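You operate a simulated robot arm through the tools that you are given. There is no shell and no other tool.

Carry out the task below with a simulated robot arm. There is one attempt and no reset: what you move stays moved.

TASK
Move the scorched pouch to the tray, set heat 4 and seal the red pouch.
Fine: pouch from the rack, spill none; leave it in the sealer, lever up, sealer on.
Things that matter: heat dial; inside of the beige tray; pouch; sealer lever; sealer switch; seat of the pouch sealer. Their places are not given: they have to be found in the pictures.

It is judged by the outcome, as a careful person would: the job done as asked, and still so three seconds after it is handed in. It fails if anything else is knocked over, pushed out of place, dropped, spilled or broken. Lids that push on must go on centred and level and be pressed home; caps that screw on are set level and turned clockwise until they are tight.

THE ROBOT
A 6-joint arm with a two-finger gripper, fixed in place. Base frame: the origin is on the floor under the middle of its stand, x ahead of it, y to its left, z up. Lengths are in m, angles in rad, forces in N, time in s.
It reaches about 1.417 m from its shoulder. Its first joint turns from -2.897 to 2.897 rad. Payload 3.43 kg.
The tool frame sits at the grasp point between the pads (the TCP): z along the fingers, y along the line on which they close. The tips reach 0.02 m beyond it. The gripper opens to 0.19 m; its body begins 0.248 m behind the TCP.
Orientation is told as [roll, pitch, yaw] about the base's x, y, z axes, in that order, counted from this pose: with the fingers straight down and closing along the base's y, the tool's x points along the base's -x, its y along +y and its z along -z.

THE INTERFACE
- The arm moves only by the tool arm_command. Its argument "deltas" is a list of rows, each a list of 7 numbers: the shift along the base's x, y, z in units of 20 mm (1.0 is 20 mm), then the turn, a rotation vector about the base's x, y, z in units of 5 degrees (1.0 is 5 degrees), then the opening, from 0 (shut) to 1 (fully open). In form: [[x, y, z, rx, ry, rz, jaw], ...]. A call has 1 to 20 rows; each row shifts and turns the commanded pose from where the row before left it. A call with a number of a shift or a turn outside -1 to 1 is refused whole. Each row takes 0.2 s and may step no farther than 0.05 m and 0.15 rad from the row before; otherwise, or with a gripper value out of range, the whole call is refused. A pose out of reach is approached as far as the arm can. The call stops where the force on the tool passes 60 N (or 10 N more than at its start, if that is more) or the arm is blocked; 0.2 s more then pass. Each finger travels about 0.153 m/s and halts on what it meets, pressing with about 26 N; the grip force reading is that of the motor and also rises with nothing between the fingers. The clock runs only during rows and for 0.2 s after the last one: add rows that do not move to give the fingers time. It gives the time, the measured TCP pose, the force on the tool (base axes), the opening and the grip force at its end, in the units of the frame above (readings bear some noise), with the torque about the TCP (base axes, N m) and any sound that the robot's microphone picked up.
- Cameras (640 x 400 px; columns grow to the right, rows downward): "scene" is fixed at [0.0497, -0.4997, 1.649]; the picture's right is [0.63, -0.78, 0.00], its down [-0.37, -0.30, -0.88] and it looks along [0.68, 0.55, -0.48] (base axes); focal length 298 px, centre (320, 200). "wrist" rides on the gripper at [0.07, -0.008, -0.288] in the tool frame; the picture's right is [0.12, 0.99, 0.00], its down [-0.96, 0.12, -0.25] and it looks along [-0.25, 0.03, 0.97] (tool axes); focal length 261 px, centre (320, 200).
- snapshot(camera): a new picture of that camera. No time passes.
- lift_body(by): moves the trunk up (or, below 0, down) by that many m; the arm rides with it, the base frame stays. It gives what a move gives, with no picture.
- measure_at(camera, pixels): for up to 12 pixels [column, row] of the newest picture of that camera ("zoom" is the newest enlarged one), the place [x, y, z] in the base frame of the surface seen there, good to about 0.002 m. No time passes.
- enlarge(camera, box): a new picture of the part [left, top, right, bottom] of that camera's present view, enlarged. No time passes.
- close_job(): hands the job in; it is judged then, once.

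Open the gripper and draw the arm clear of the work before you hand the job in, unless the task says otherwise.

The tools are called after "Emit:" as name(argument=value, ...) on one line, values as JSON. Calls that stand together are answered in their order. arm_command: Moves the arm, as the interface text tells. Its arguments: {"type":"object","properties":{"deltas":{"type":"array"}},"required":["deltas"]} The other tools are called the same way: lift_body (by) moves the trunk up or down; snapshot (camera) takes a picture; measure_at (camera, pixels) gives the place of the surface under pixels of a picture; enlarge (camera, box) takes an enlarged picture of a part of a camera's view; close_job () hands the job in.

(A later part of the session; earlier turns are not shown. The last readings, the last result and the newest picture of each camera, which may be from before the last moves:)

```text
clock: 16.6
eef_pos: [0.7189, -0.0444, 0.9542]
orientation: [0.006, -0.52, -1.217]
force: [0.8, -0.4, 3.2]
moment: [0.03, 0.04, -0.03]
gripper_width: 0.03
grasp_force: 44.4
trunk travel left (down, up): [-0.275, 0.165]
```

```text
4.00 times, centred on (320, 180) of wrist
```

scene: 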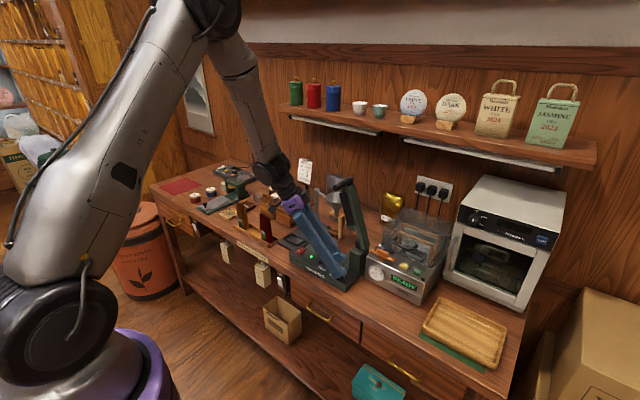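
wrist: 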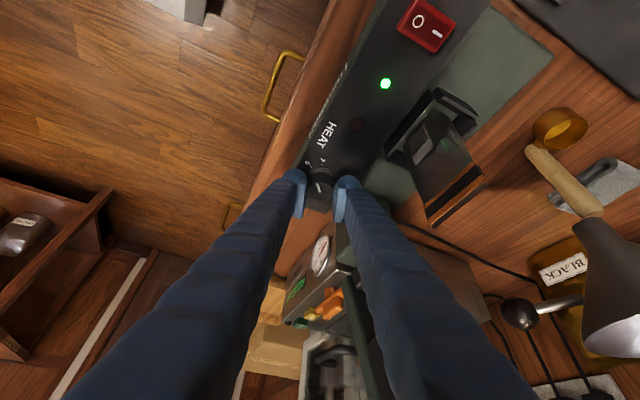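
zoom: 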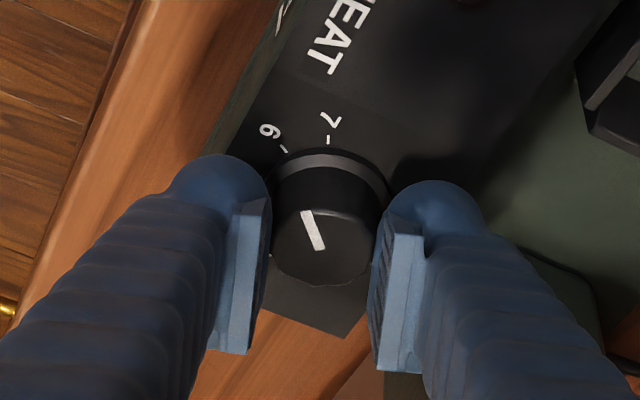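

Gripped cleanly at yaw −70° with low forces. I turn about +52° at 4° per row.

Emit:
arm_command(deltas=[[0, 0, 0, 0, 0, 0.8, 0], [0, 0, 0, 0, 0, 0.8, 0], [0, 0, 0, 0, 0, 0.8, 0], [0, 0, 0, 0, 0, 0.8, 0], [0, 0, 0, 0, 0, 0.8, 0], [0, 0, 0, 0, 0, 0.8, 0], [0, 0, 0, 0, 0, 0.8, 0], [0, 0, 0, 0, 0, 0.8, 0], [0, 0, 0, 0, 0, 0.8, 0], [0, 0, 0, 0, 0, 0.8, 0], [0, 0, 0, 0, 0, 0.8, 0], [0, 0, 0, 0, 0, 0.8, 0], [0, 0, 0, 0, 0, 0.8, 0], [0, 0, 0, 0, 0, 0, 0]])

Emit:
snapshot(camera="wrist")

Emit:
enlarge(camera="wrist", box=[260, 130, 380, 230])

```text
clock: 19.6
eef_pos: [0.719, -0.0438, 0.9537]
orientation: [0.005, -0.521, -0.311]
force: [-8.2, -2.0, 6.1]
moment: [0.05, 0.29, 0.03]
gripper_width: 0.0299
grasp_force: 44.5
trunk travel left (down, up): [-0.275, 0.165]
```

```text
taken
```

wrist: 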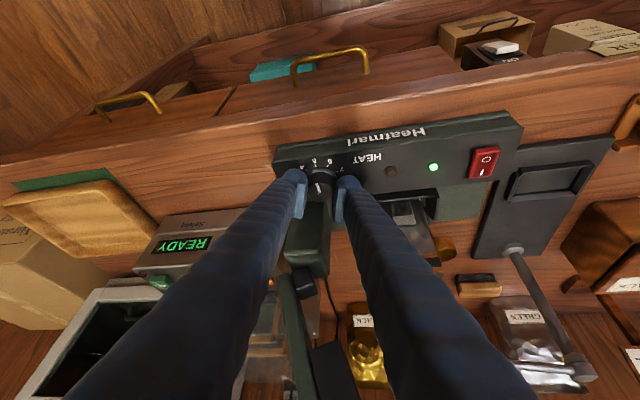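

```text
4.00 times, centred on (320, 180) of wrist
```

zoom: 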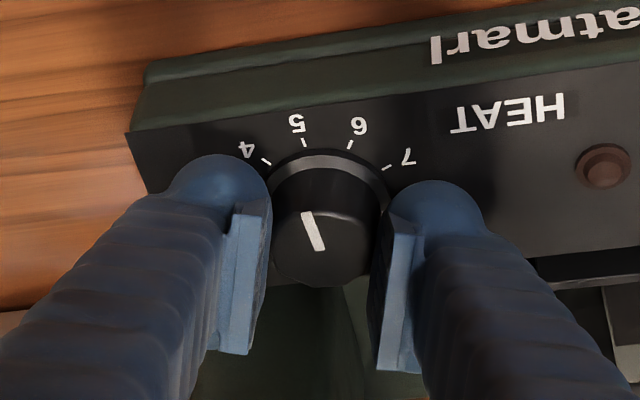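

The pointer now stands at about 5. I open slightly, swing back about 50°, and look.

Emit:
arm_command(deltas=[[0, 0, 0, 0, 0, 0, 0.24], [0, 0, 0, 0, 0, 0, 0.24], [0, 0, 0, 0, 0, -1, 0.24], [0, 0, 0, 0, 0, -1, 0.24], [0, 0, 0, 0, 0, -1, 0.24], [0, 0, 0, 0, 0, -1, 0.24], [0, 0, 0, 0, 0, -1, 0.24], [0, 0, 0, 0, 0, -1, 0.24], [0, 0, 0, 0, 0, -1, 0.24], [0, 0, 0, 0, 0, -1, 0.24], [0, 0, 0, 0, 0, 0, 0.24]])

Emit:
snapshot(camera="wrist")

Emit:
enlarge(camera="wrist", box=[260, 130, 380, 230])

```text
clock: 22.0
eef_pos: [0.7197, -0.0451, 0.9525]
orientation: [0.005, -0.522, -1.008]
force: [-0.8, -1.0, -0.4]
moment: [-0.06, 0.03, -0.02]
gripper_width: 0.0457
grasp_force: 0.0
trunk travel left (down, up): [-0.275, 0.165]
```

```text
taken
```

wrist: 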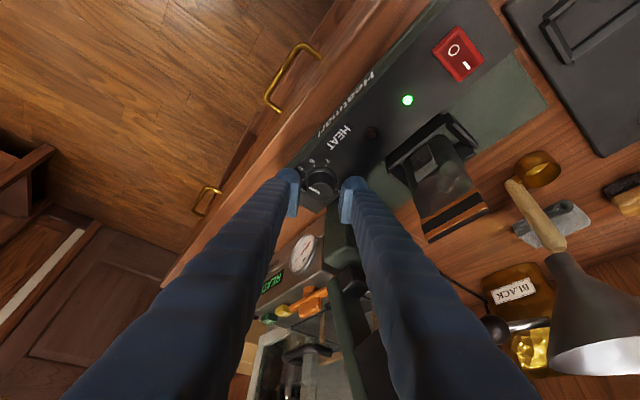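

```text
4.00 times, centred on (320, 180) of wrist
```

zoom: 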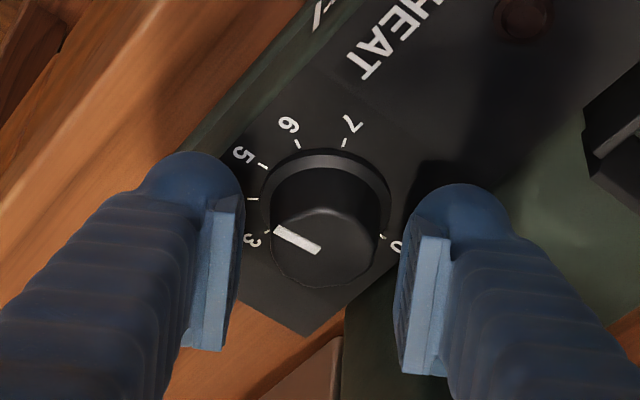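

The pointer now looks to be between 5 and 4. I measure the pointer's ends and the ticks in this zoom to get its angle.

Emit:
enlarge(camera="wrist", box=[295, 158, 345, 208])

```text
8.00 times, centred on (320, 183) of wrist
```

zoom: 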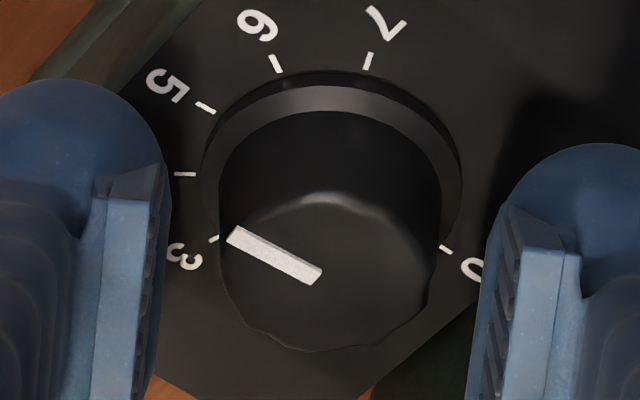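

Emit:
measure_at(camera="zoom", pixels=[[232, 236], [240, 240], [310, 275], [318, 280], [205, 108], [184, 174], [213, 238], [277, 64], [368, 61], [446, 249], [230, 270], [432, 270]])

```text
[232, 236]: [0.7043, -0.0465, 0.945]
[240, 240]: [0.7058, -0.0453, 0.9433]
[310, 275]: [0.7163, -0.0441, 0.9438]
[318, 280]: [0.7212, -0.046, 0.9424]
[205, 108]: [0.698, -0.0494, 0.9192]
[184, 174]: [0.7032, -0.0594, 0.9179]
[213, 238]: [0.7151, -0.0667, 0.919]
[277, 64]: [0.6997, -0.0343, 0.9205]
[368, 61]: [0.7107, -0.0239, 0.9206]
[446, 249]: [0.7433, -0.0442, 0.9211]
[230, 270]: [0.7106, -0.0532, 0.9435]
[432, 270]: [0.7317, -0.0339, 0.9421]
```

The pointer runs almost parallel to the 0–5 diameter (about 3° past 5), so it needs about 33–34° more. I close on the knob and turn by that.

Emit:
arm_command(deltas=[[0, 0, 0, 0, 0, 0, 0], [0, 0, 0, 0, 0, 0, 0], [0, 0, 0, 0, 0, 0, 0], [0, 0, 0, 0, 0, 0.85, 0], [0, 0, 0, 0, 0, 0.85, 0], [0, 0, 0, 0, 0, 0.85, 0], [0, 0, 0, 0, 0, 0.85, 0], [0, 0, 0, 0, 0, 0.85, 0], [0, 0, 0, 0, 0, 0.85, 0], [0, 0, 0, 0, 0, 0.85, 0], [0, 0, 0, 0, 0, 0.85, 0], [0, 0, 0, 0, 0, 0, 0], [0, 0, 0, 0, 0, 0, 0]])

Emit:
snapshot(camera="wrist")

Emit:
enlarge(camera="wrist", box=[290, 150, 350, 205])

```text
clock: 24.8
eef_pos: [0.7183, -0.0453, 0.9527]
orientation: [0.004, -0.521, -0.415]
force: [-5.6, -3.8, -0.8]
moment: [-0.06, 0.14, 0.0]
gripper_width: 0.0298
grasp_force: 45.7
trunk travel left (down, up): [-0.275, 0.165]
```

```text
taken
```

wrist: 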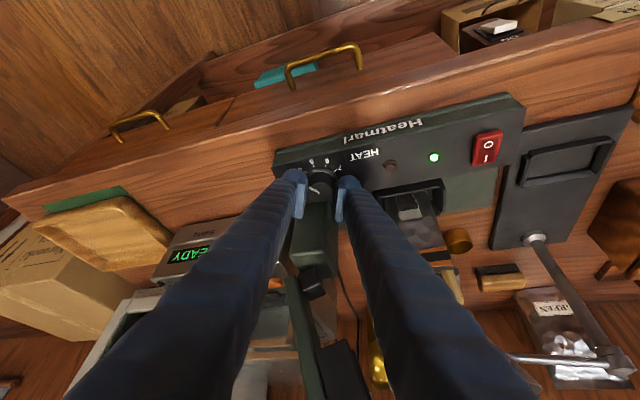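

```text
7.27 times, centred on (320, 178) of wrist
```

zoom: 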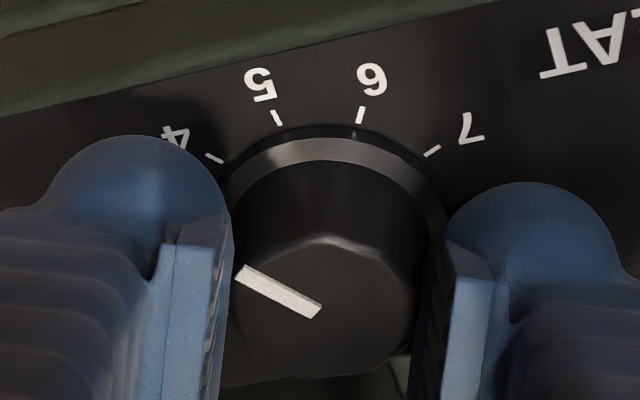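

The pointer now looks close to 4. I open the jaws and back straight out along the fingers to check without obstruction.

Emit:
arm_command(deltas=[[0, 0, 0, 0, 0, 0, 0.29], [0, 0, 0, 0, 0, 0, 0.29], [-0.45, 0.2, 0.8, 0, 0, 0, 0.29], [-0.45, 0.2, 0.8, 0, 0, 0, 0.29], [-0.45, 0.2, 0.8, 0, 0, 0, 0.29], [-0.45, 0.2, 0.8, 0, 0, 0, 0.29], [-0.45, 0.2, 0.8, 0, 0, 0, 0.29], [-0.45, 0.2, 0.8, 0, 0, 0, 0.29], [-0.45, 0.2, 0.8, 0, 0, 0, 0.29], [-0.45, 0.2, 0.8, 0, 0, 0, 0.29], [-0.45, 0.2, 0.8, 0, 0, 0, 0.29], [-0.45, 0.2, 0.8, 0, 0, 0, 0.29], [0, 0, 0, 0, 0, 0, 0.29]])

Emit:
snapshot(camera="wrist")

Emit:
enlarge(camera="wrist", box=[285, 130, 355, 190])

```text
clock: 27.6
eef_pos: [0.6316, -0.004, 1.114]
orientation: [0.004, -0.522, -0.415]
force: [-0.8, 0.4, 0.1]
moment: [0.02, 0.0, -0.02]
gripper_width: 0.055
grasp_force: 0.0
trunk travel left (down, up): [-0.275, 0.165]
```

```text
taken
```

wrist: 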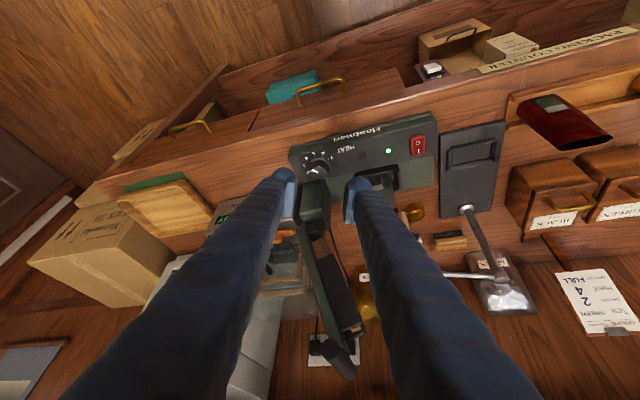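

```text
6.67 times, centred on (320, 160) of wrist
```

zoom: 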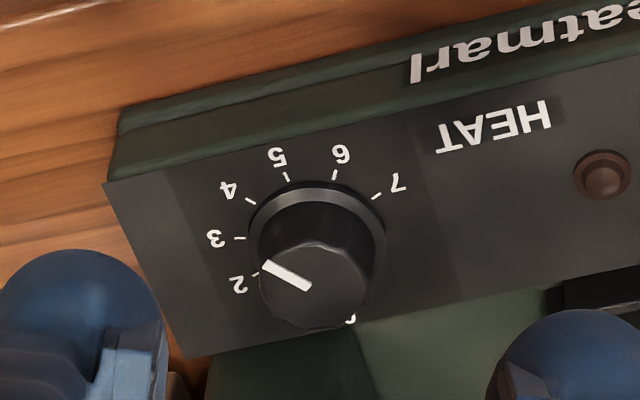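

Taking the 2–7 midpoint (315,235) as dial centre, the tick for 4 is at 152° in this view and the pointer lies at 151°, so the heat is at 4. Next comes the scorched pouch: I rise, bring the tool upright and start turning to close along x.

Emit:
arm_command(deltas=[[0, 0.245, 0.936, 0.302, 0.684, 0, 0.34], [0, 0.245, 0.936, 0.302, 0.684, 0, 0.34], [0, 0.245, 0.936, 0.302, 0.684, 0, 0.34], [0, 0.245, 0.936, 0.302, 0.684, 0, 0.34], [0, 0.245, 0.936, 0.302, 0.684, 0, 0.34], [0, 0.245, 0.936, 0.302, 0.684, 0, 0.34], [0, 0.245, 0.936, 0.302, 0.684, 0, 0.34], [0, 0.245, 0.936, 0.302, 0.684, 0, 0.34], [0, 0.245, 0.936, 0, 0, -0.946, 0.34], [0, 0.245, 0.936, 0, 0, -0.946, 0.34], [0, 0.245, 0.936, 0, 0, -0.946, 0.34], [0, 0, 0, 0, 0, -0.946, 0.34], [0, 0, 0, 0, 0, -0.946, 0.34], [0, 0, 0, 0, 0, -0.946, 0.34], [0, 0, 0, 0, 0, -0.946, 0.34], [0, 0, 0, 0, 0, -0.946, 0.34], [0, 0, 0, 0, 0, -0.946, 0.34], [0, 0, 0, 0, 0, 0, 0.34]])

Emit:
snapshot(camera="scene")

Emit:
snapshot(camera="wrist")

```text
clock: 31.4
eef_pos: [0.6291, 0.0492, 1.318]
orientation: [0.006, 0.001, -1.159]
force: [-0.7, -0.5, 0.4]
moment: [0.03, -0.01, 0.02]
gripper_width: 0.0644
grasp_force: 0.0
trunk travel left (down, up): [-0.275, 0.165]
```

```text
taken
```

scene: 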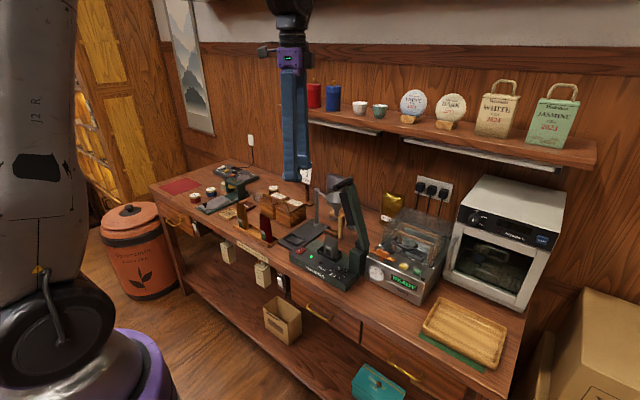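

```text
taken
```

wrist: 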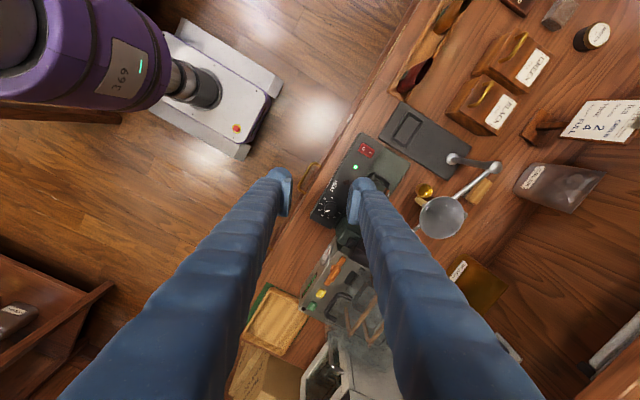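

Upright with yaw −66°. I finish the turn to −87° (matching the sealer's slight yaw of about 3°), lean the tool 15° away from the lever, and move above the scorched pouch at high level.

Emit:
arm_command(deltas=[[0, 0, 0, 0, 0, -0.82, 0.34], [0, 0, 0, 0, 0, -0.82, 0.34], [0, 0, 0, 0, 0, -0.82, 0.34], [0, 0, 0, 0, 0, -0.82, 0.34], [0, 0, 0, 0, 0, -0.82, 0.34], [0, 0, 0, -1, 0, 0, 0.34], [0, 0, 0, -1, 0, 0, 0.34], [0, 0, 0, -1, 0, 0, 0.34], [0.86, 0.01, 0, 0, 0, 0, 0.34], [0.86, 0.01, 0, 0, 0, 0, 0.34], [0.86, 0.01, 0, 0, 0, 0, 0.34], [0.86, 0.01, 0, 0, 0, 0, 0.34], [0.86, 0.01, 0, 0, 0, 0, 0.34], [0.86, 0.01, 0, 0, 0, 0, 0.34], [0.86, 0.01, 0, 0, 0, 0, 0.34], [0.86, 0.01, 0, 0, 0, 0, 0.34], [0.86, 0.01, 0, 0, 0, 0, 0.34], [0.86, 0.01, 0, 0, 0, 0, 0.34], [0, 0, 0, 0, 0, 0, 0.34]])

Emit:
snapshot(camera="scene")

Emit:
snapshot(camera="wrist")

```text
clock: 35.4
eef_pos: [0.8018, 0.0524, 1.3192]
orientation: [-0.007, -0.263, -1.513]
force: [-0.1, 0.3, -0.9]
moment: [0.01, -0.04, 0.04]
gripper_width: 0.0644
grasp_force: 0.1
trunk travel left (down, up): [-0.275, 0.165]
```

```text
taken
```

scene: 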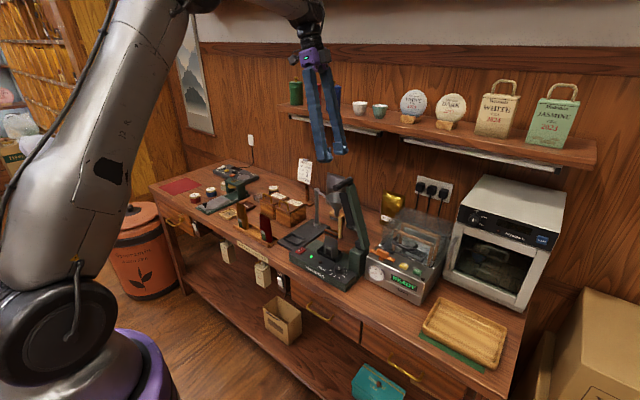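

```text
taken
```

wrist: 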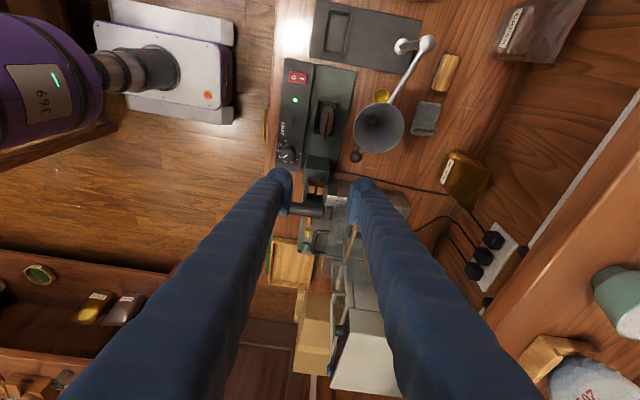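

The pouch shows at (326,118) and the dial at (287,153) in this view. I enlarge both to refine the grasp point and recheck the dial.

Emit:
enlarge(camera="wrist", box=[300, 85, 360, 150])

Emit:
measure_at(camera="zoom", pixels=[[280, 200], [280, 150], [280, 250], [300, 200], [320, 200], [300, 150], [300, 250], [260, 200], [240, 200], [340, 200], [300, 120], [300, 280]])

Emit:
enlarge(camera="wrist", box=[265, 135, 310, 170])

```text
6.15 times, centred on (330, 118) of wrist
```

zoom: 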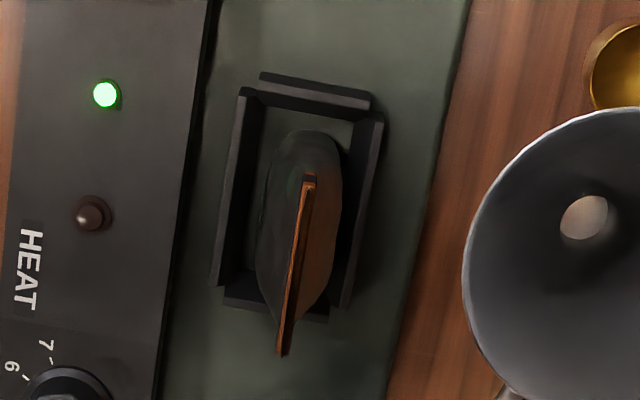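

```text
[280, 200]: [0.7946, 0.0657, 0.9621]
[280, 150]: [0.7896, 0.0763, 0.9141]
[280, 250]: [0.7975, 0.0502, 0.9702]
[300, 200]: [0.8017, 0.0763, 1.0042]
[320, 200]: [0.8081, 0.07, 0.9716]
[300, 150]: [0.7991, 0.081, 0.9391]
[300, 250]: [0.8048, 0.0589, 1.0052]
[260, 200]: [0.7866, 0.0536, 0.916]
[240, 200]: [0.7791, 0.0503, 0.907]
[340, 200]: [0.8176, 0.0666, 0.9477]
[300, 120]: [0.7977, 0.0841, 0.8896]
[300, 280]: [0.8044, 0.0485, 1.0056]
```

```text
11.43 times, centred on (288, 152) of wrist
```

zoom: 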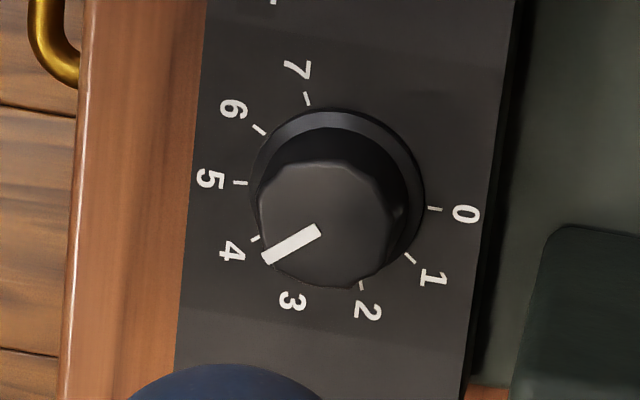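

The dial pointer (direction 209°) is parallel to the 4 tick (209°), so heat 4 is confirmed. The funnel is near the back finger, so I measure its rim before going down.

Emit:
enlarge(camera="wrist", box=[330, 80, 420, 170])

Emit:
measure_at(camera="wrist", pixels=[[354, 130], [355, 120], [360, 142], [368, 150], [378, 152], [403, 128], [380, 104], [357, 157], [340, 164], [322, 210], [300, 208], [327, 165]])

```text
4.44 times, centred on (375, 125) of wrist
```

zoom: 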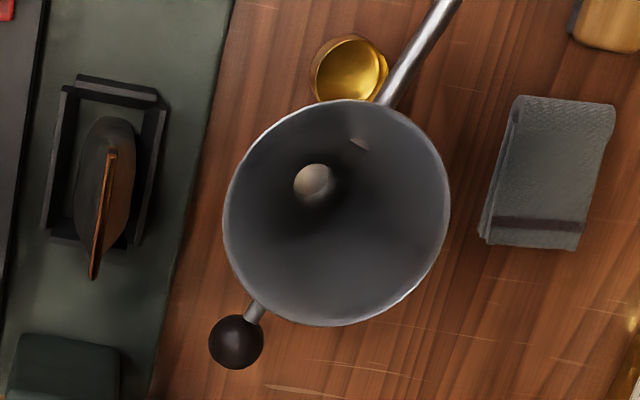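

```text
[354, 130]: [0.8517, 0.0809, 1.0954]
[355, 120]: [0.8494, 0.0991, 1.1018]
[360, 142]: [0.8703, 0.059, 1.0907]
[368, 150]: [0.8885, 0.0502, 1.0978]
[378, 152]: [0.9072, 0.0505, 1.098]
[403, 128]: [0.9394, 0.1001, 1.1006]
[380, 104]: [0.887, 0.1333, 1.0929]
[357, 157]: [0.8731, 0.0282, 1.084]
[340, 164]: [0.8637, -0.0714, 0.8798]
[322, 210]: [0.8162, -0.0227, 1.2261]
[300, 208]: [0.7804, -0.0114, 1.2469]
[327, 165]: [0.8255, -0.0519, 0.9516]
```

The funnel rim's front edge is at x≈0.849, y≈0.09, z≈1.10, too close for a back finger. I'll instead grip the pouch's two side edges (closing along y) with the tool leaning back toward the robot. I first back off and turn to yaw 0 in free air.

Emit:
arm_command(deltas=[[-0.9, 0, 0, 1, 0, 0, 0.5], [-0.9, 0, 0, 1, 0, 0, 0.5], [-0.9, 0, 0, 1, 0, 0, 0.5], [-0.9, 0, 0, 0, 0, 1, 0.5], [-0.9, 0, 0, 0, 0, 1, 0.5], [-0.9, 0, 0, 0, 0, 1, 0.5], [-0.9, 0, 0, 0, 0, 1, 0.5], [-0.9, 0, 0, 0, 0, 1, 0.5], [0, 0, 0, 0, 0, 1, 0.5], [0, 0, 0, 0, 0, 1, 0.5], [0, 0, 0, 0, 0, 1, 0.5], [0, 0, 0, 0, 0, 1, 0.5], [0, 0, 0, 0, 0, 1, 0.5], [0, 0, 0, 0, 0, 1, 0.5], [0, 0, 0, 0, 0, 1, 0.5], [0, 0, 0, 0, 0, 1, 0.5], [0, 0, 0, 0, 0, 1, 0.5], [0, 0, 0, 0, 0, 1, 0.5], [0, 0, 0, 0, 0, 1, 0.5], [0, 0, 0, 0, 0, 1, 0.5]])

```text
clock: 39.6
eef_pos: [0.6575, 0.051, 1.3187]
orientation: [0.006, 0.0, -0.033]
force: [-0.1, -0.1, -0.1]
moment: [0.01, 0.02, -0.02]
gripper_width: 0.0949
grasp_force: 0.0
trunk travel left (down, up): [-0.275, 0.165]
```

Yaw is near 0 now. I finish the yaw to +3°, lean back 35° and lower to a pre-grasp pose in front of and above the pouch, watching for reach warnings.

Emit:
arm_command(deltas=[[0, 0, -0.5, 0, 0, 1, 0.5], [0, 0, -0.5, 0, -1, 0, 0.5], [0, 0, -0.5, 0, -1, 0, 0.5], [0, 0, -0.5, 0, -1, 0, 0.5], [0, 0, -0.5, 0, -1, 0, 0.5], [0, 0, -0.5, 0, -1, 0, 0.5], [0, 0, -0.5, 0, -1, 0, 0.5], [0, 0, -0.5, 0, -1, 0, 0.5], [0, 0, 0, 0, 0, 0, 0.5]])

Emit:
snapshot(camera="scene")

Emit:
snapshot(camera="wrist")

```text
clock: 41.6
eef_pos: [0.6582, 0.0514, 1.24]
orientation: [-0.03, -0.612, 0.066]
force: [-0.1, -0.7, 0.2]
moment: [-0.02, -0.01, 0.01]
gripper_width: 0.095
grasp_force: 0.0
trunk travel left (down, up): [-0.275, 0.165]
```

```text
taken
```

scene: 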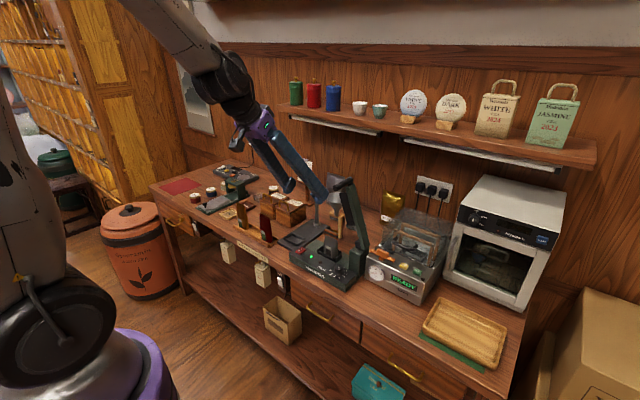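

```text
taken
```

wrist: 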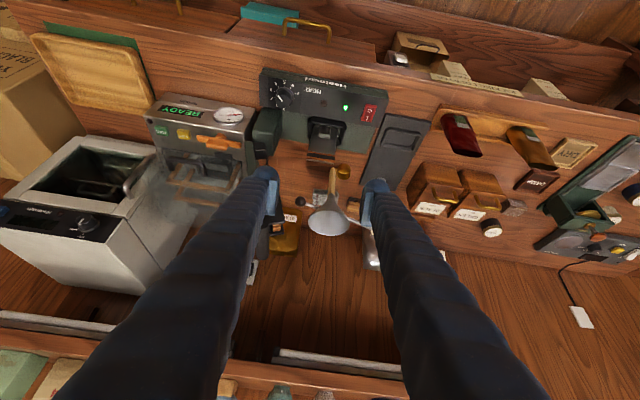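

No reach warning here, and the pouch shows at (322,140). I lower to a pre-grasp point about 0.15 m back along the fingers from the pouch.

Emit:
arm_command(deltas=[[0.356, 0, -0.9, 0.28, 0, 0.05, 0.5], [0.356, 0, -0.9, 0, 0, 0, 0.5], [0.356, 0, -0.9, 0, 0, 0, 0.5], [0.356, 0, -0.9, 0, 0, 0, 0.5], [0.356, 0, -0.9, 0, 0, 0, 0.5], [0.356, 0, -0.9, 0, 0, 0, 0.5], [0.356, 0, -0.9, 0, 0, 0, 0.5], [0.356, 0, -0.9, 0, 0, 0, 0.5], [0, 0, 0, 0, 0, 0, 0.5]])

Emit:
snapshot(camera="wrist")

Emit:
snapshot(camera="scene")

```text
clock: 43.6
eef_pos: [0.6872, 0.0373, 1.1315]
orientation: [-0.03, -0.576, 0.057]
force: [-0.2, -1.0, -0.4]
moment: [0.03, 0.02, -0.01]
gripper_width: 0.0948
grasp_force: 0.1
out of reach, approached as far as the arm can: row 3, 4, 5, 6, 8
trunk travel left (down, up): [-0.275, 0.165]
```

```text
taken
```

wrist: 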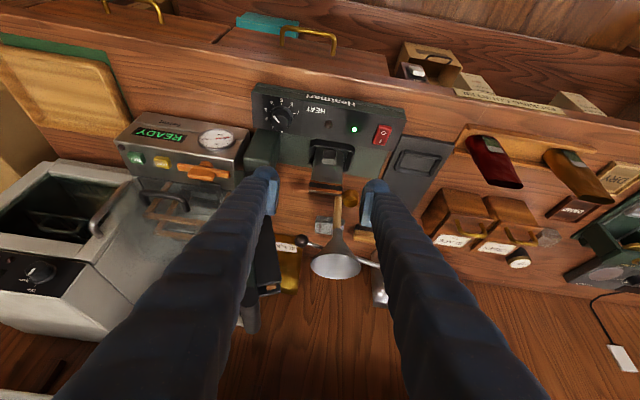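

```text
taken
```

scene: 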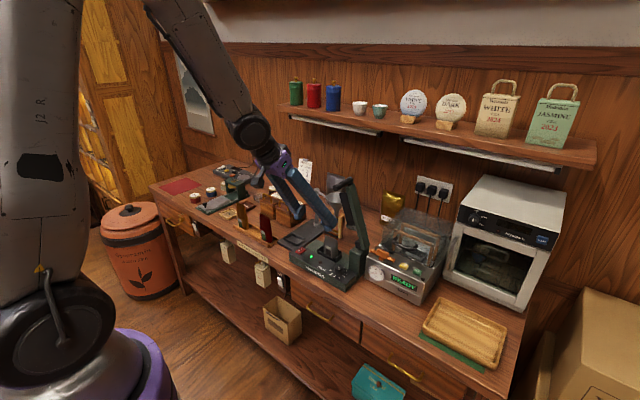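

The arm reports reach limits again, probably because the wrist is nearly in line with the forearm at this trunk height. Lowering the trunk should flatten the forearm, so I first back off and rise.

Emit:
arm_command(deltas=[[-0.5, 0.2, 1, 0, 0, 0, 0.5], [-0.5, 0.2, 1, 0, 0, 0, 0.5], [-0.5, 0.2, 1, 0, 1, 0, 0.5], [-0.5, 0, 1, 0, 1, 0, 0.5], [0, 0, 1, 0, 1, 0, 0.5], [0, 0, 1, 0, 1, 0, 0.5], [0, 0, 1, 0, 0, 0, 0.5], [0, 0, 1, 0, 0, 0, 0.5], [0, 0, 1, 0, 0, 0, 0.5], [0, 0, 1, 0, 0, 0, 0.5], [0, 0, 1, 0, 0, 0, 0.5], [0, 0, 1, 0, 0, 0, 0.5], [0, 0, 1, 0, 0, 0, 0.5], [0, 0, 1, 0, 0, 0, 0.5], [0, 0, 1, 0, 0, 0, 0.5], [0, 0, 0, 0, 0, 0, 0.5]])

Emit:
snapshot(camera="scene")

```text
clock: 47.0
eef_pos: [0.7058, -0.0116, 1.388]
orientation: [-0.143, -0.535, 0.034]
force: [1.7, 0.1, -0.4]
moment: [0.03, 0.04, -0.01]
gripper_width: 0.0952
grasp_force: 0.0
out of reach, approached as far as the arm can: row 3, 4, 5, 6, 7
trunk travel left (down, up): [-0.275, 0.165]
```

```text
taken
```

scene: 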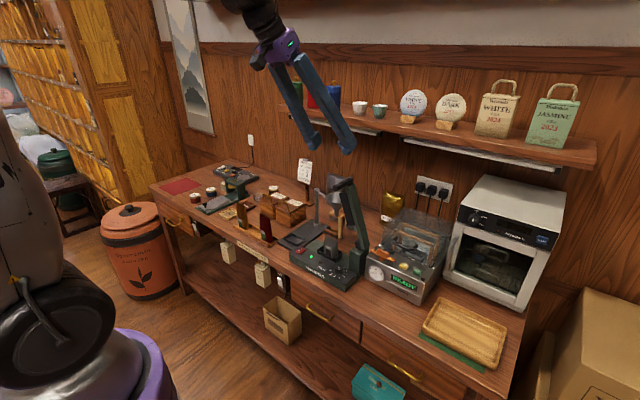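

Several rows were limited and the pose drifted (roll −0.14). I send a still row to see whether the pose has settled before planning further.

Emit:
arm_command(deltas=[[0, 0, 0, 0, 0, 0, 0.5], [0, 0, 0, 0, 0, 0, 0.5]])

Emit:
snapshot(camera="wrist")

```text
clock: 47.6
eef_pos: [0.705, -0.0114, 1.3872]
orientation: [-0.142, -0.536, 0.032]
force: [0.4, 0.0, -0.1]
moment: [0.01, 0.0, 0.02]
gripper_width: 0.095
grasp_force: 0.1
trunk travel left (down, up): [-0.275, 0.165]
```

```text
taken
```

wrist: 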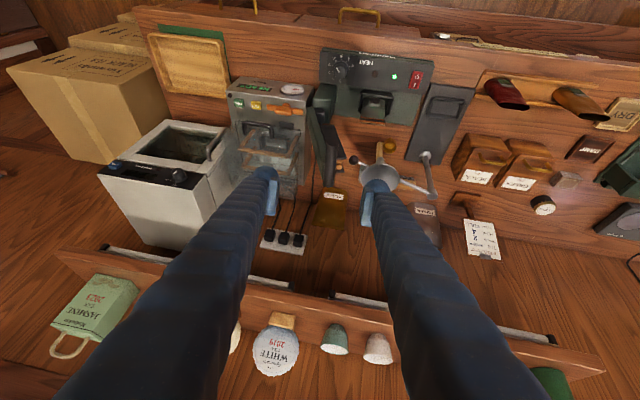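

The pose is settled, so limited rows simply lose their command. I bring the tool back upright while moving back to about (0.65, 0.05, 1.45).

Emit:
arm_command(deltas=[[-0.344, 0.38, 0.394, 0.192, 0.771, 0.009, 0.5], [-0.344, 0.38, 0.394, 0.192, 0.771, 0.009, 0.5], [-0.344, 0.38, 0.394, 0.192, 0.771, 0.009, 0.5], [-0.344, 0.38, 0.394, 0.192, 0.771, 0.009, 0.5], [-0.344, 0.38, 0.394, 0.192, 0.771, 0.009, 0.5], [-0.344, 0.38, 0.394, 0.192, 0.771, 0.009, 0.5], [-0.344, 0.38, 0.394, 0.192, 0.771, 0.009, 0.5], [-0.344, 0.38, 0.394, 0.192, 0.771, 0.009, 0.5], [0, 0, 0, 0, 0, 0, 0.5]])

Emit:
snapshot(camera="scene")

```text
clock: 49.6
eef_pos: [0.6487, 0.0492, 1.451]
orientation: [0.003, 0.0, -0.002]
force: [0.2, -0.7, -0.1]
moment: [-0.03, -0.06, 0.03]
gripper_width: 0.0951
grasp_force: 0.1
trunk travel left (down, up): [-0.275, 0.165]
```

```text
taken
```

scene: 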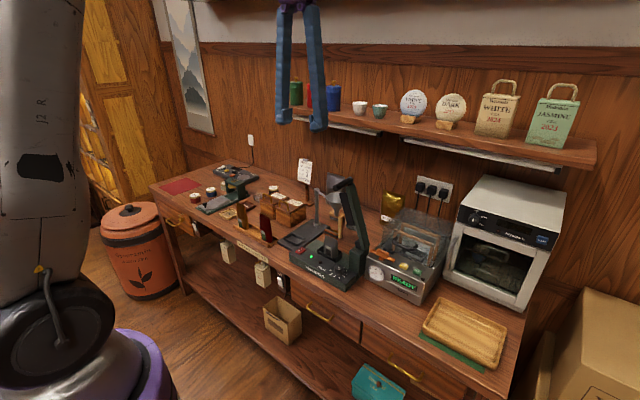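

Upright and clear again at (0.649, 0.049, 1.451). I lower the trunk by 0.20 m; the TCP goes to about z 1.25, which is in front of and away from the lever handle (x ≥ 0.722).

Emit:
lift_body(by=-0.2)

Emit:
snapshot(camera="scene")

```text
clock: 51.8
eef_pos: [0.6501, 0.0503, 1.2504]
orientation: [0.004, 0.0, -0.002]
force: [-0.6, 0.2, 0.1]
moment: [0.01, -0.05, -0.01]
gripper_width: 0.0952
grasp_force: 0.1
trunk travel left (down, up): [-0.075, 0.365]
```

```text
taken
```

scene: 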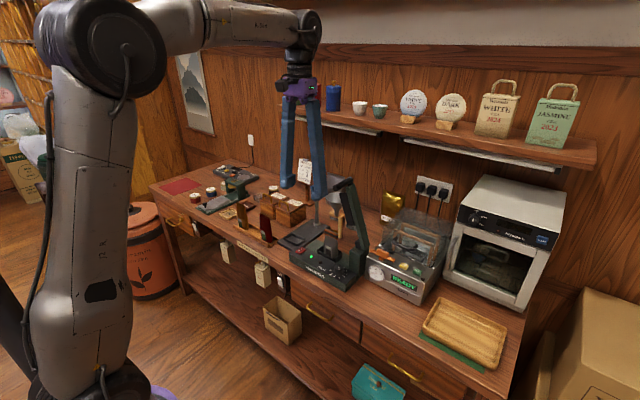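

The forearm is now about level and the tool can lean freely. I lean back 35° with yaw +3° and go down to the pre-grasp pose.

Emit:
arm_command(deltas=[[0, 0, -0.3, 0, -1, 0, 0.5], [0, 0, -0.3, 0, -1, 0, 0.5], [0, 0, -0.3, 0, -1, 0, 0.5], [0, 0, -0.3, 0, -1, 0, 0.5], [0, 0, -0.3, 0, -1, 0, 0.5], [0, 0, -0.3, 0, -1, 0, 0.5], [0, 0, -0.3, 0, -1, 0, 0.5], [0.4, 0, -0.7, 0, 0, 0.6, 0.5], [0.4, 0, -0.7, 0, 0, 0, 0.5], [0.4, 0, -0.7, 0, 0, 0, 0.5], [0.4, 0, -0.7, 0, 0, 0, 0.5], [0.4, 0, -0.7, 0, 0, 0, 0.5], [0.4, 0, -0.7, 0, 0, 0, 0.5], [0.4, 0, -0.7, 0, 0, 0, 0.5], [0.4, 0, -0.7, 0, 0, 0, 0.5], [0, 0, 0, 0, 0, 0, 0.5]])

Emit:
snapshot(camera="scene")

Emit:
snapshot(camera="wrist")

```text
clock: 55.2
eef_pos: [0.7132, 0.05, 1.096]
orientation: [0.002, -0.61, 0.049]
force: [-0.1, 0.3, -0.3]
moment: [0.01, 0.03, 0.0]
gripper_width: 0.0949
grasp_force: 0.1
trunk travel left (down, up): [-0.075, 0.365]
```

```text
taken
```

scene: 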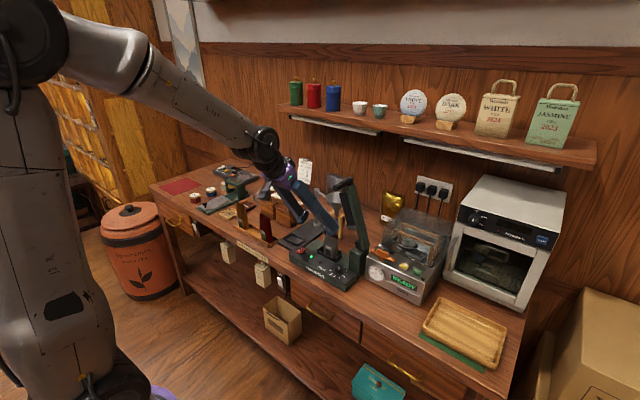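

```text
taken
```

wrist: 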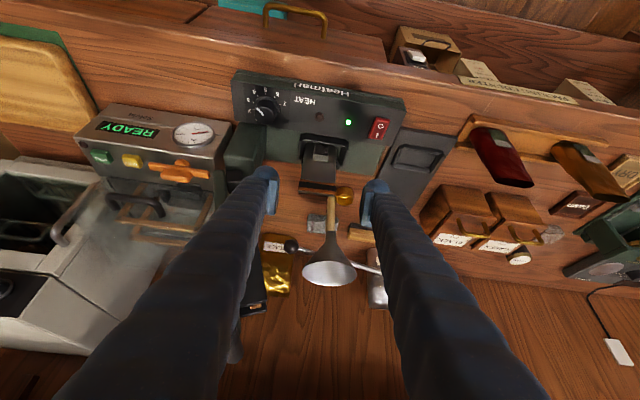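

No reach warnings, and the pouch at (320,170) is centred between the fingers (270 and 372). I enlarge to check clearances before sliding in.

Emit:
enlarge(camera="wrist", box=[250, 120, 400, 220])

Emit:
measure_at(camera="zoom", pixels=[[212, 270], [290, 280], [375, 295], [225, 230], [370, 250], [240, 170], [355, 180], [248, 125], [345, 130], [300, 200], [85, 200], [500, 270]])

```text
4.00 times, centred on (325, 170) of wrist
```

zoom: 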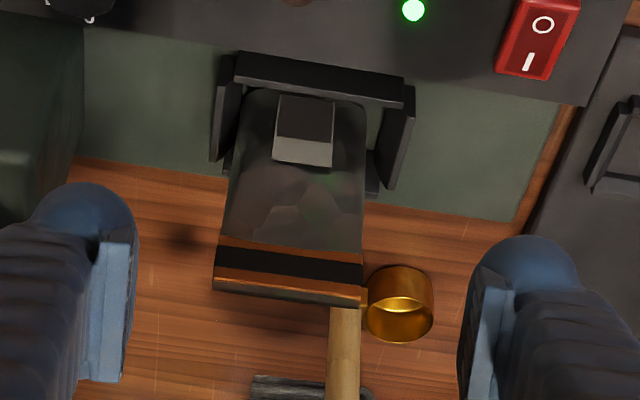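

```text
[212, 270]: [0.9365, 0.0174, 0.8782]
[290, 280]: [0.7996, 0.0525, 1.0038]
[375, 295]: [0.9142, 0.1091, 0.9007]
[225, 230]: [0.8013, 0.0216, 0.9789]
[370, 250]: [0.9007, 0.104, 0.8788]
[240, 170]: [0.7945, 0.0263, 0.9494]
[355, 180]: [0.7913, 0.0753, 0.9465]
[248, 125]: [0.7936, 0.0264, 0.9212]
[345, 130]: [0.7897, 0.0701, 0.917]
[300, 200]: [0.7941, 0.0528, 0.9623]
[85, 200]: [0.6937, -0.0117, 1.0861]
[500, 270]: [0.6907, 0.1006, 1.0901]
```

The pouch spans y 0.0216–0.081, and the TCP y of 0.050 is well centred. I slide in along the fingers to about z 0.973 at the pouch, jaws still open.

Emit:
arm_command(deltas=[[0.5425, 0.006, -0.769, 0, 0, 0, 0.5], [0.5425, 0.006, -0.769, 0, 0, 0, 0.5], [0.5425, 0.006, -0.769, 0, 0, 0, 0.5], [0.5425, 0.006, -0.769, 0, 0, 0, 0.5], [0.5425, 0.006, -0.769, 0, 0, 0, 0.5], [0.5425, 0.006, -0.769, 0, 0, 0, 0.5], [0.5425, 0.006, -0.769, 0, 0, 0, 0.5], [0.5425, 0.006, -0.769, 0, 0, 0, 0.5], [0, 0, 0, 0, 0, 0, 0.5]])

Emit:
enlarge(camera="scene", box=[260, 160, 390, 290])

Emit:
enlarge(camera="wrist", box=[240, 110, 400, 230])

```text
clock: 57.2
eef_pos: [0.8, 0.0504, 0.9718]
orientation: [0.005, -0.609, 0.049]
force: [-0.4, 0.5, 0.8]
moment: [-0.02, 0.03, 0.0]
gripper_width: 0.095
grasp_force: 0.0
trunk travel left (down, up): [-0.075, 0.365]
```

```text
3.08 times, centred on (325, 225) of scene
```

zoom: 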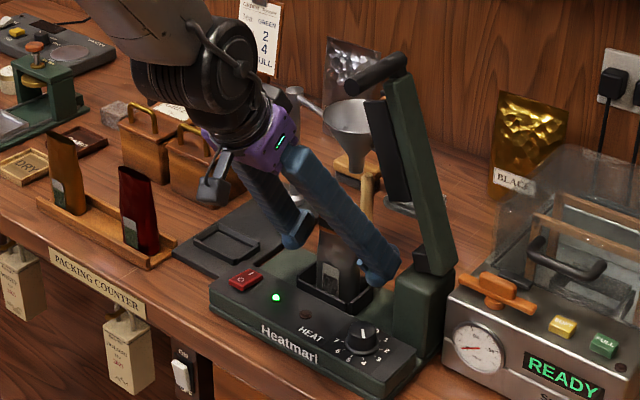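

```text
3.33 times, centred on (320, 170) of wrist
```

zoom: 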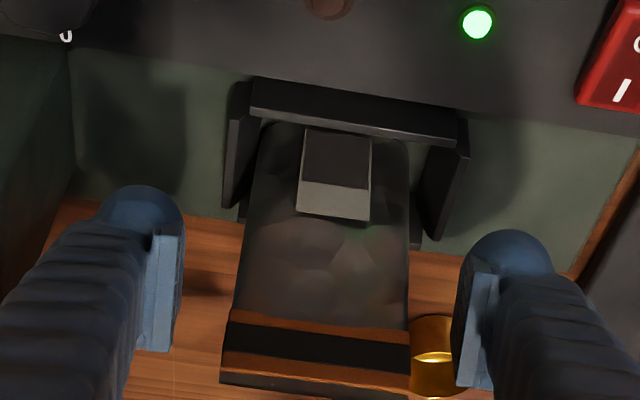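

The fingers straddle the pouch with even gaps. I close the gripper on it.

Emit:
arm_command(deltas=[[0, 0, 0, 0, 0, 0, 0.35], [0, 0, 0, 0, 0, 0, 0.25], [0, 0, 0, 0, 0, 0, 0.15], [0, 0, 0, 0, 0, 0, 0.05], [0, 0, 0, 0, 0, 0, 0], [0, 0, 0, 0, 0, 0, 0]])

Emit:
snapshot(camera="wrist")

Emit:
enlarge(camera="wrist", box=[240, 110, 400, 230])

```text
clock: 58.6
eef_pos: [0.7991, 0.0506, 0.9728]
orientation: [0.003, -0.61, 0.048]
force: [-1.6, 1.4, 1.3]
moment: [0.04, 0.04, -0.03]
gripper_width: 0.0583
grasp_force: 26.1
trunk travel left (down, up): [-0.075, 0.365]
```

```text
taken
```

wrist: 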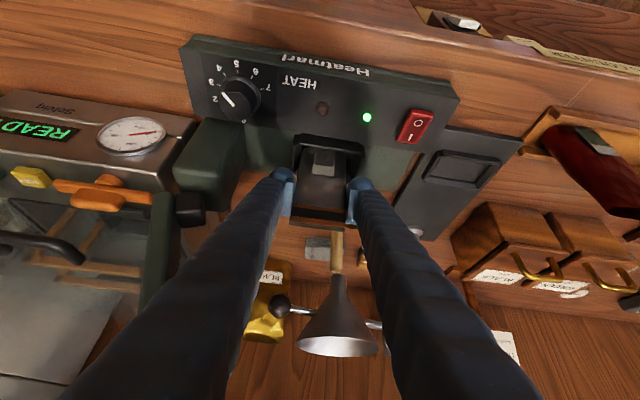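

```text
3.33 times, centred on (320, 170) of wrist
```

zoom: 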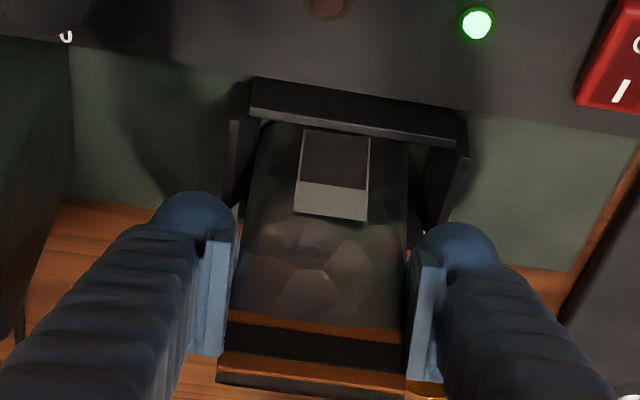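

The grip reads 26 N at a width of 58.3 mm. I lift the pouch gently 60 mm straight up and check it.

Emit:
arm_command(deltas=[[0, 0, 0.3, 0, 0, 0, 0], [0, 0, 0.4, 0, 0, 0, 0], [0, 0, 0.5, 0, 0, 0, 0], [0, 0, 0.6, 0, 0, 0, 0], [0, 0, 0.6, 0, 0, 0, 0], [0, 0, 0.6, 0, 0, 0, 0], [0, 0, 0, 0, 0, 0, 0]])

Emit:
snapshot(camera="wrist")

Emit:
enlarge(camera="scene", box=[260, 160, 390, 290])

```text
clock: 60.2
eef_pos: [0.7991, 0.0513, 1.0322]
orientation: [0.006, -0.609, 0.051]
force: [-0.5, 0.0, 0.0]
moment: [-0.02, 0.0, 0.03]
gripper_width: 0.0581
grasp_force: 26.3
trunk travel left (down, up): [-0.075, 0.365]
```

```text
taken
```

wrist: 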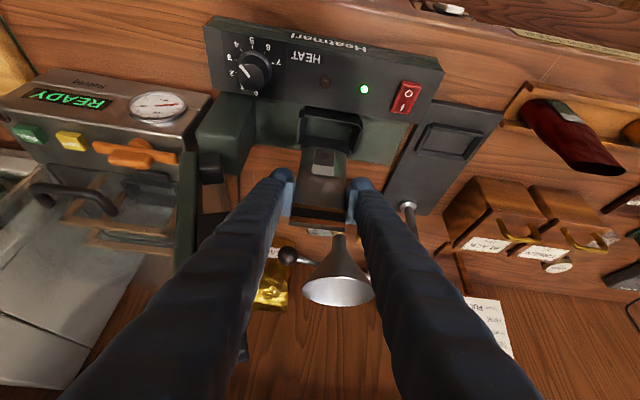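

```text
3.08 times, centred on (325, 225) of scene
```

zoom: 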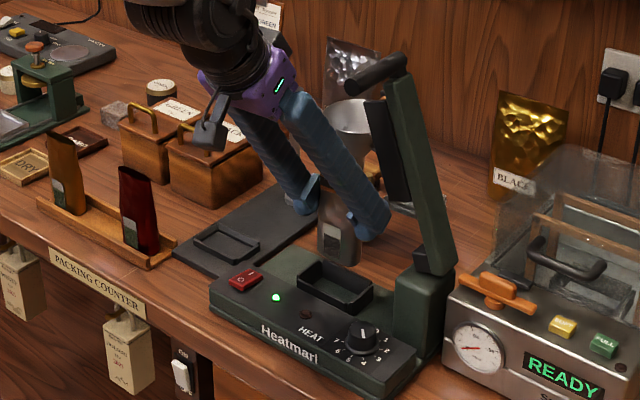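

The pouch is held upright and the seat is empty. I draw it back away from the sealer toward the robot, rising slightly.

Emit:
arm_command(deltas=[[-0.5, 0, 0, 0, 0, 0, 0], [-0.8, 0, 0.1, 0, 0, 0, 0], [-1, 0, 0.3, 0, 0, 0, 0], [-1, 0, 0.5, 0, 0, 0, 0], [-1, 0, 0.5, 0, 0, 0, 0], [-1, 0, 0.5, 0, 0, 0, 0], [-1, 0, 0.5, 0, 0, 0, 0], [-1, 0, 0.5, 0, 0, 0, 0], [-1, 0, 0.5, 0, 0, 0, 0], [-1, 0, 0.5, 0, 0, 0, 0], [-0.7, 0, 0.5, 0, 0, 0, 0], [0, 0, 0, 0, 0, 0, 0]])

Emit:
snapshot(camera="scene")

```text
clock: 62.8
eef_pos: [0.5994, 0.0507, 1.122]
orientation: [0.004, -0.611, 0.05]
force: [0.2, -0.2, 0.1]
moment: [0.02, 0.01, 0.02]
gripper_width: 0.0581
grasp_force: 25.9
trunk travel left (down, up): [-0.075, 0.365]
```

```text
taken
```

scene: 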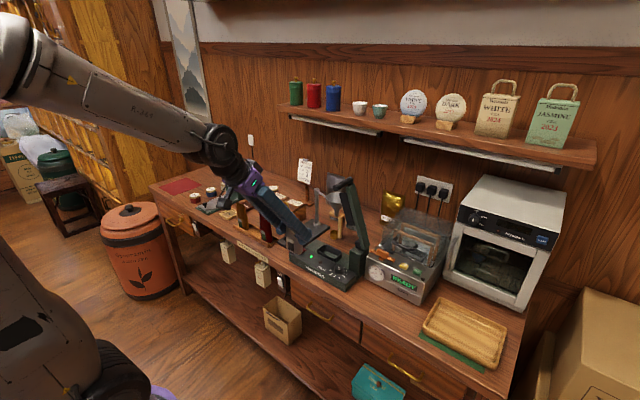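

Clear of the sealer. I carry the pouch to the right, in front of the bench edge, toward the tray.

Emit:
arm_command(deltas=[[0, -0.5, 0, 0, 0, 0, 0], [0, -0.9, 0, 0, 0, 0, 0], [0, -1, 0, 0, 0, 0, 0], [0, -1, 0, 0, 0, 0, 0], [0, -1, 0, 0, 0, 0, 0], [0, -1, 0, 0, 0, 0, 0], [0, -1, 0, 0, 0, 0, 0], [0, -1, 0, 0, 0, 0, 0], [0, -1, 0, 0, 0, 0, 0], [0, -1, 0, 0, 0, 0, 0], [0, -1, 0, 0, 0, 0, 0], [0, -1, 0, 0, 0, 0, 0], [0, -1, 0, 0, 0, 0, 0], [0, -1, 0, 0, 0, 0, 0], [0, -1, 0, 0, 0, 0, 0], [0, -1, 0, 0, 0, 0, 0], [0, -1, 0, 0, 0, 0, 0], [0, -1, 0, 0, 0, 0, 0], [0, -1, 0, 0, 0, 0, 0], [0, -1, 0, 0, 0, 0, 0]])

Emit:
arm_command(deltas=[[0, -1, 0, 0, 0, 0, 0], [0, -1, 0, 0, 0, 0, 0], [0, -1, 0, 0, 0, 0, 0], [0, -1, 0, 0, 0, 0, 0], [0, -1, 0, 0, 0, 0, 0], [0, -1, 0, 0, 0, 0, 0], [0, -0.3, 0, 0, 0, 0, 0], [0, 0, 0, 0, 0, 0, 0]])

Emit:
snapshot(camera="scene")

Emit:
snapshot(camera="wrist")

```text
clock: 67.0
eef_pos: [0.5998, -0.3385, 1.121]
orientation: [0.006, -0.609, 0.048]
force: [-0.1, -0.3, -1.1]
moment: [-0.04, 0.01, -0.02]
gripper_width: 0.0581
grasp_force: 25.7
trunk travel left (down, up): [-0.075, 0.365]
```

```text
clock: 68.8
eef_pos: [0.5998, -0.4636, 1.1197]
orientation: [0.006, -0.608, 0.051]
force: [0.5, -0.5, -0.5]
moment: [0.01, 0.03, 0.02]
gripper_width: 0.0582
grasp_force: 25.8
trunk travel left (down, up): [-0.075, 0.365]
```

```text
taken
```

scene: 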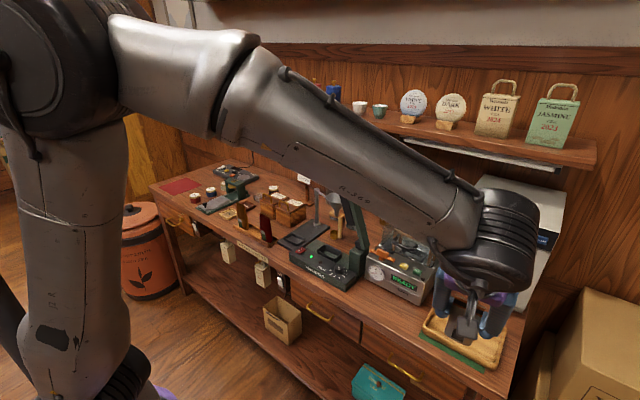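

```text
taken
```

wrist: 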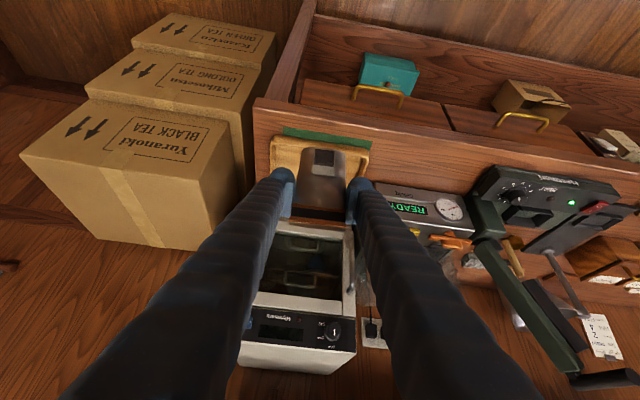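

The pouch is held upright and the tray lies ahead below it. I move forward to over the tray's centre (x 0.77).

Emit:
arm_command(deltas=[[0.5, 0, 0, 0, 0, 0, 0], [1, 0, 0, 0, 0, 0, 0], [1, 0, 0, 0, 0, 0, 0], [1, 0, 0, 0, 0, 0, 0], [1, 0, 0, 0, 0, 0, 0], [1, 0, 0, 0, 0, 0, 0], [1, 0, 0, 0, 0, 0, 0], [1, 0, 0, 0, 0, 0, 0], [0.7, 0, 0, 0, 0, 0, 0], [0.3, 0, 0, 0, 0, 0, 0], [0, 0, -0.8, 0, 0, 0, 0], [0, 0, -0.8, 0, 0, 0, 0], [0, 0, -0.8, 0, 0, 0, 0], [0, 0, -0.8, 0, 0, 0, 0], [0, 0, -0.8, 0, 0, 0, 0], [0, 0, -0.5, 0, 0, 0, 0], [0, 0, 0, 0, 0, 0, 0]])

Emit:
snapshot(camera="scene")

Emit:
snapshot(camera="wrist")

Emit:
enlarge(camera="scene", box=[400, 240, 540, 390])

```text
clock: 72.4
eef_pos: [0.7705, -0.4634, 1.0312]
orientation: [0.006, -0.609, 0.049]
force: [0.0, -0.1, -0.4]
moment: [0.02, 0.01, 0.03]
gripper_width: 0.0584
grasp_force: 25.9
trunk travel left (down, up): [-0.075, 0.365]
```

```text
taken
```

scene: 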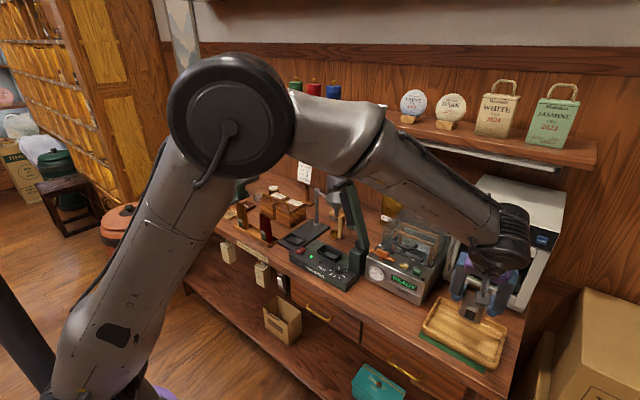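

```text
taken
```

wrist: 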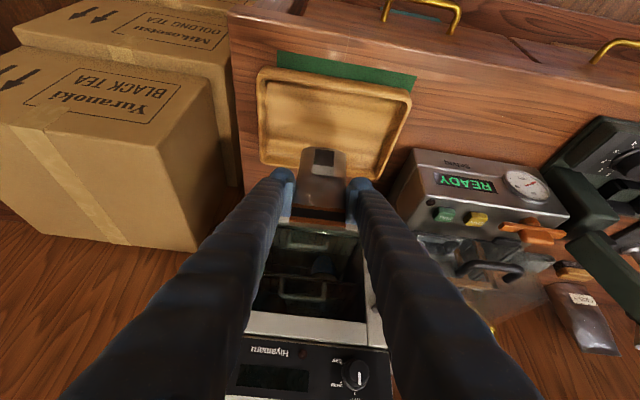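

```text
2.67 times, centred on (470, 315) of scene
```

zoom: 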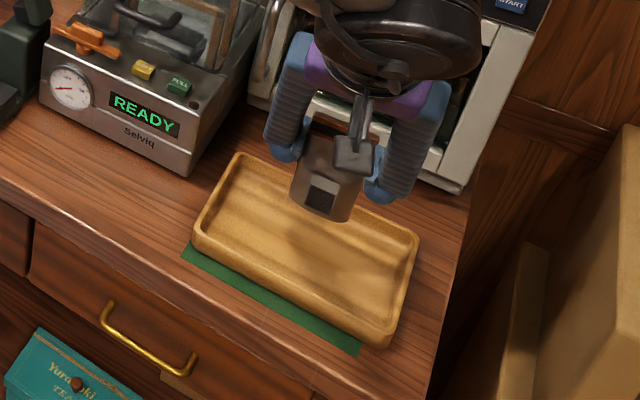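

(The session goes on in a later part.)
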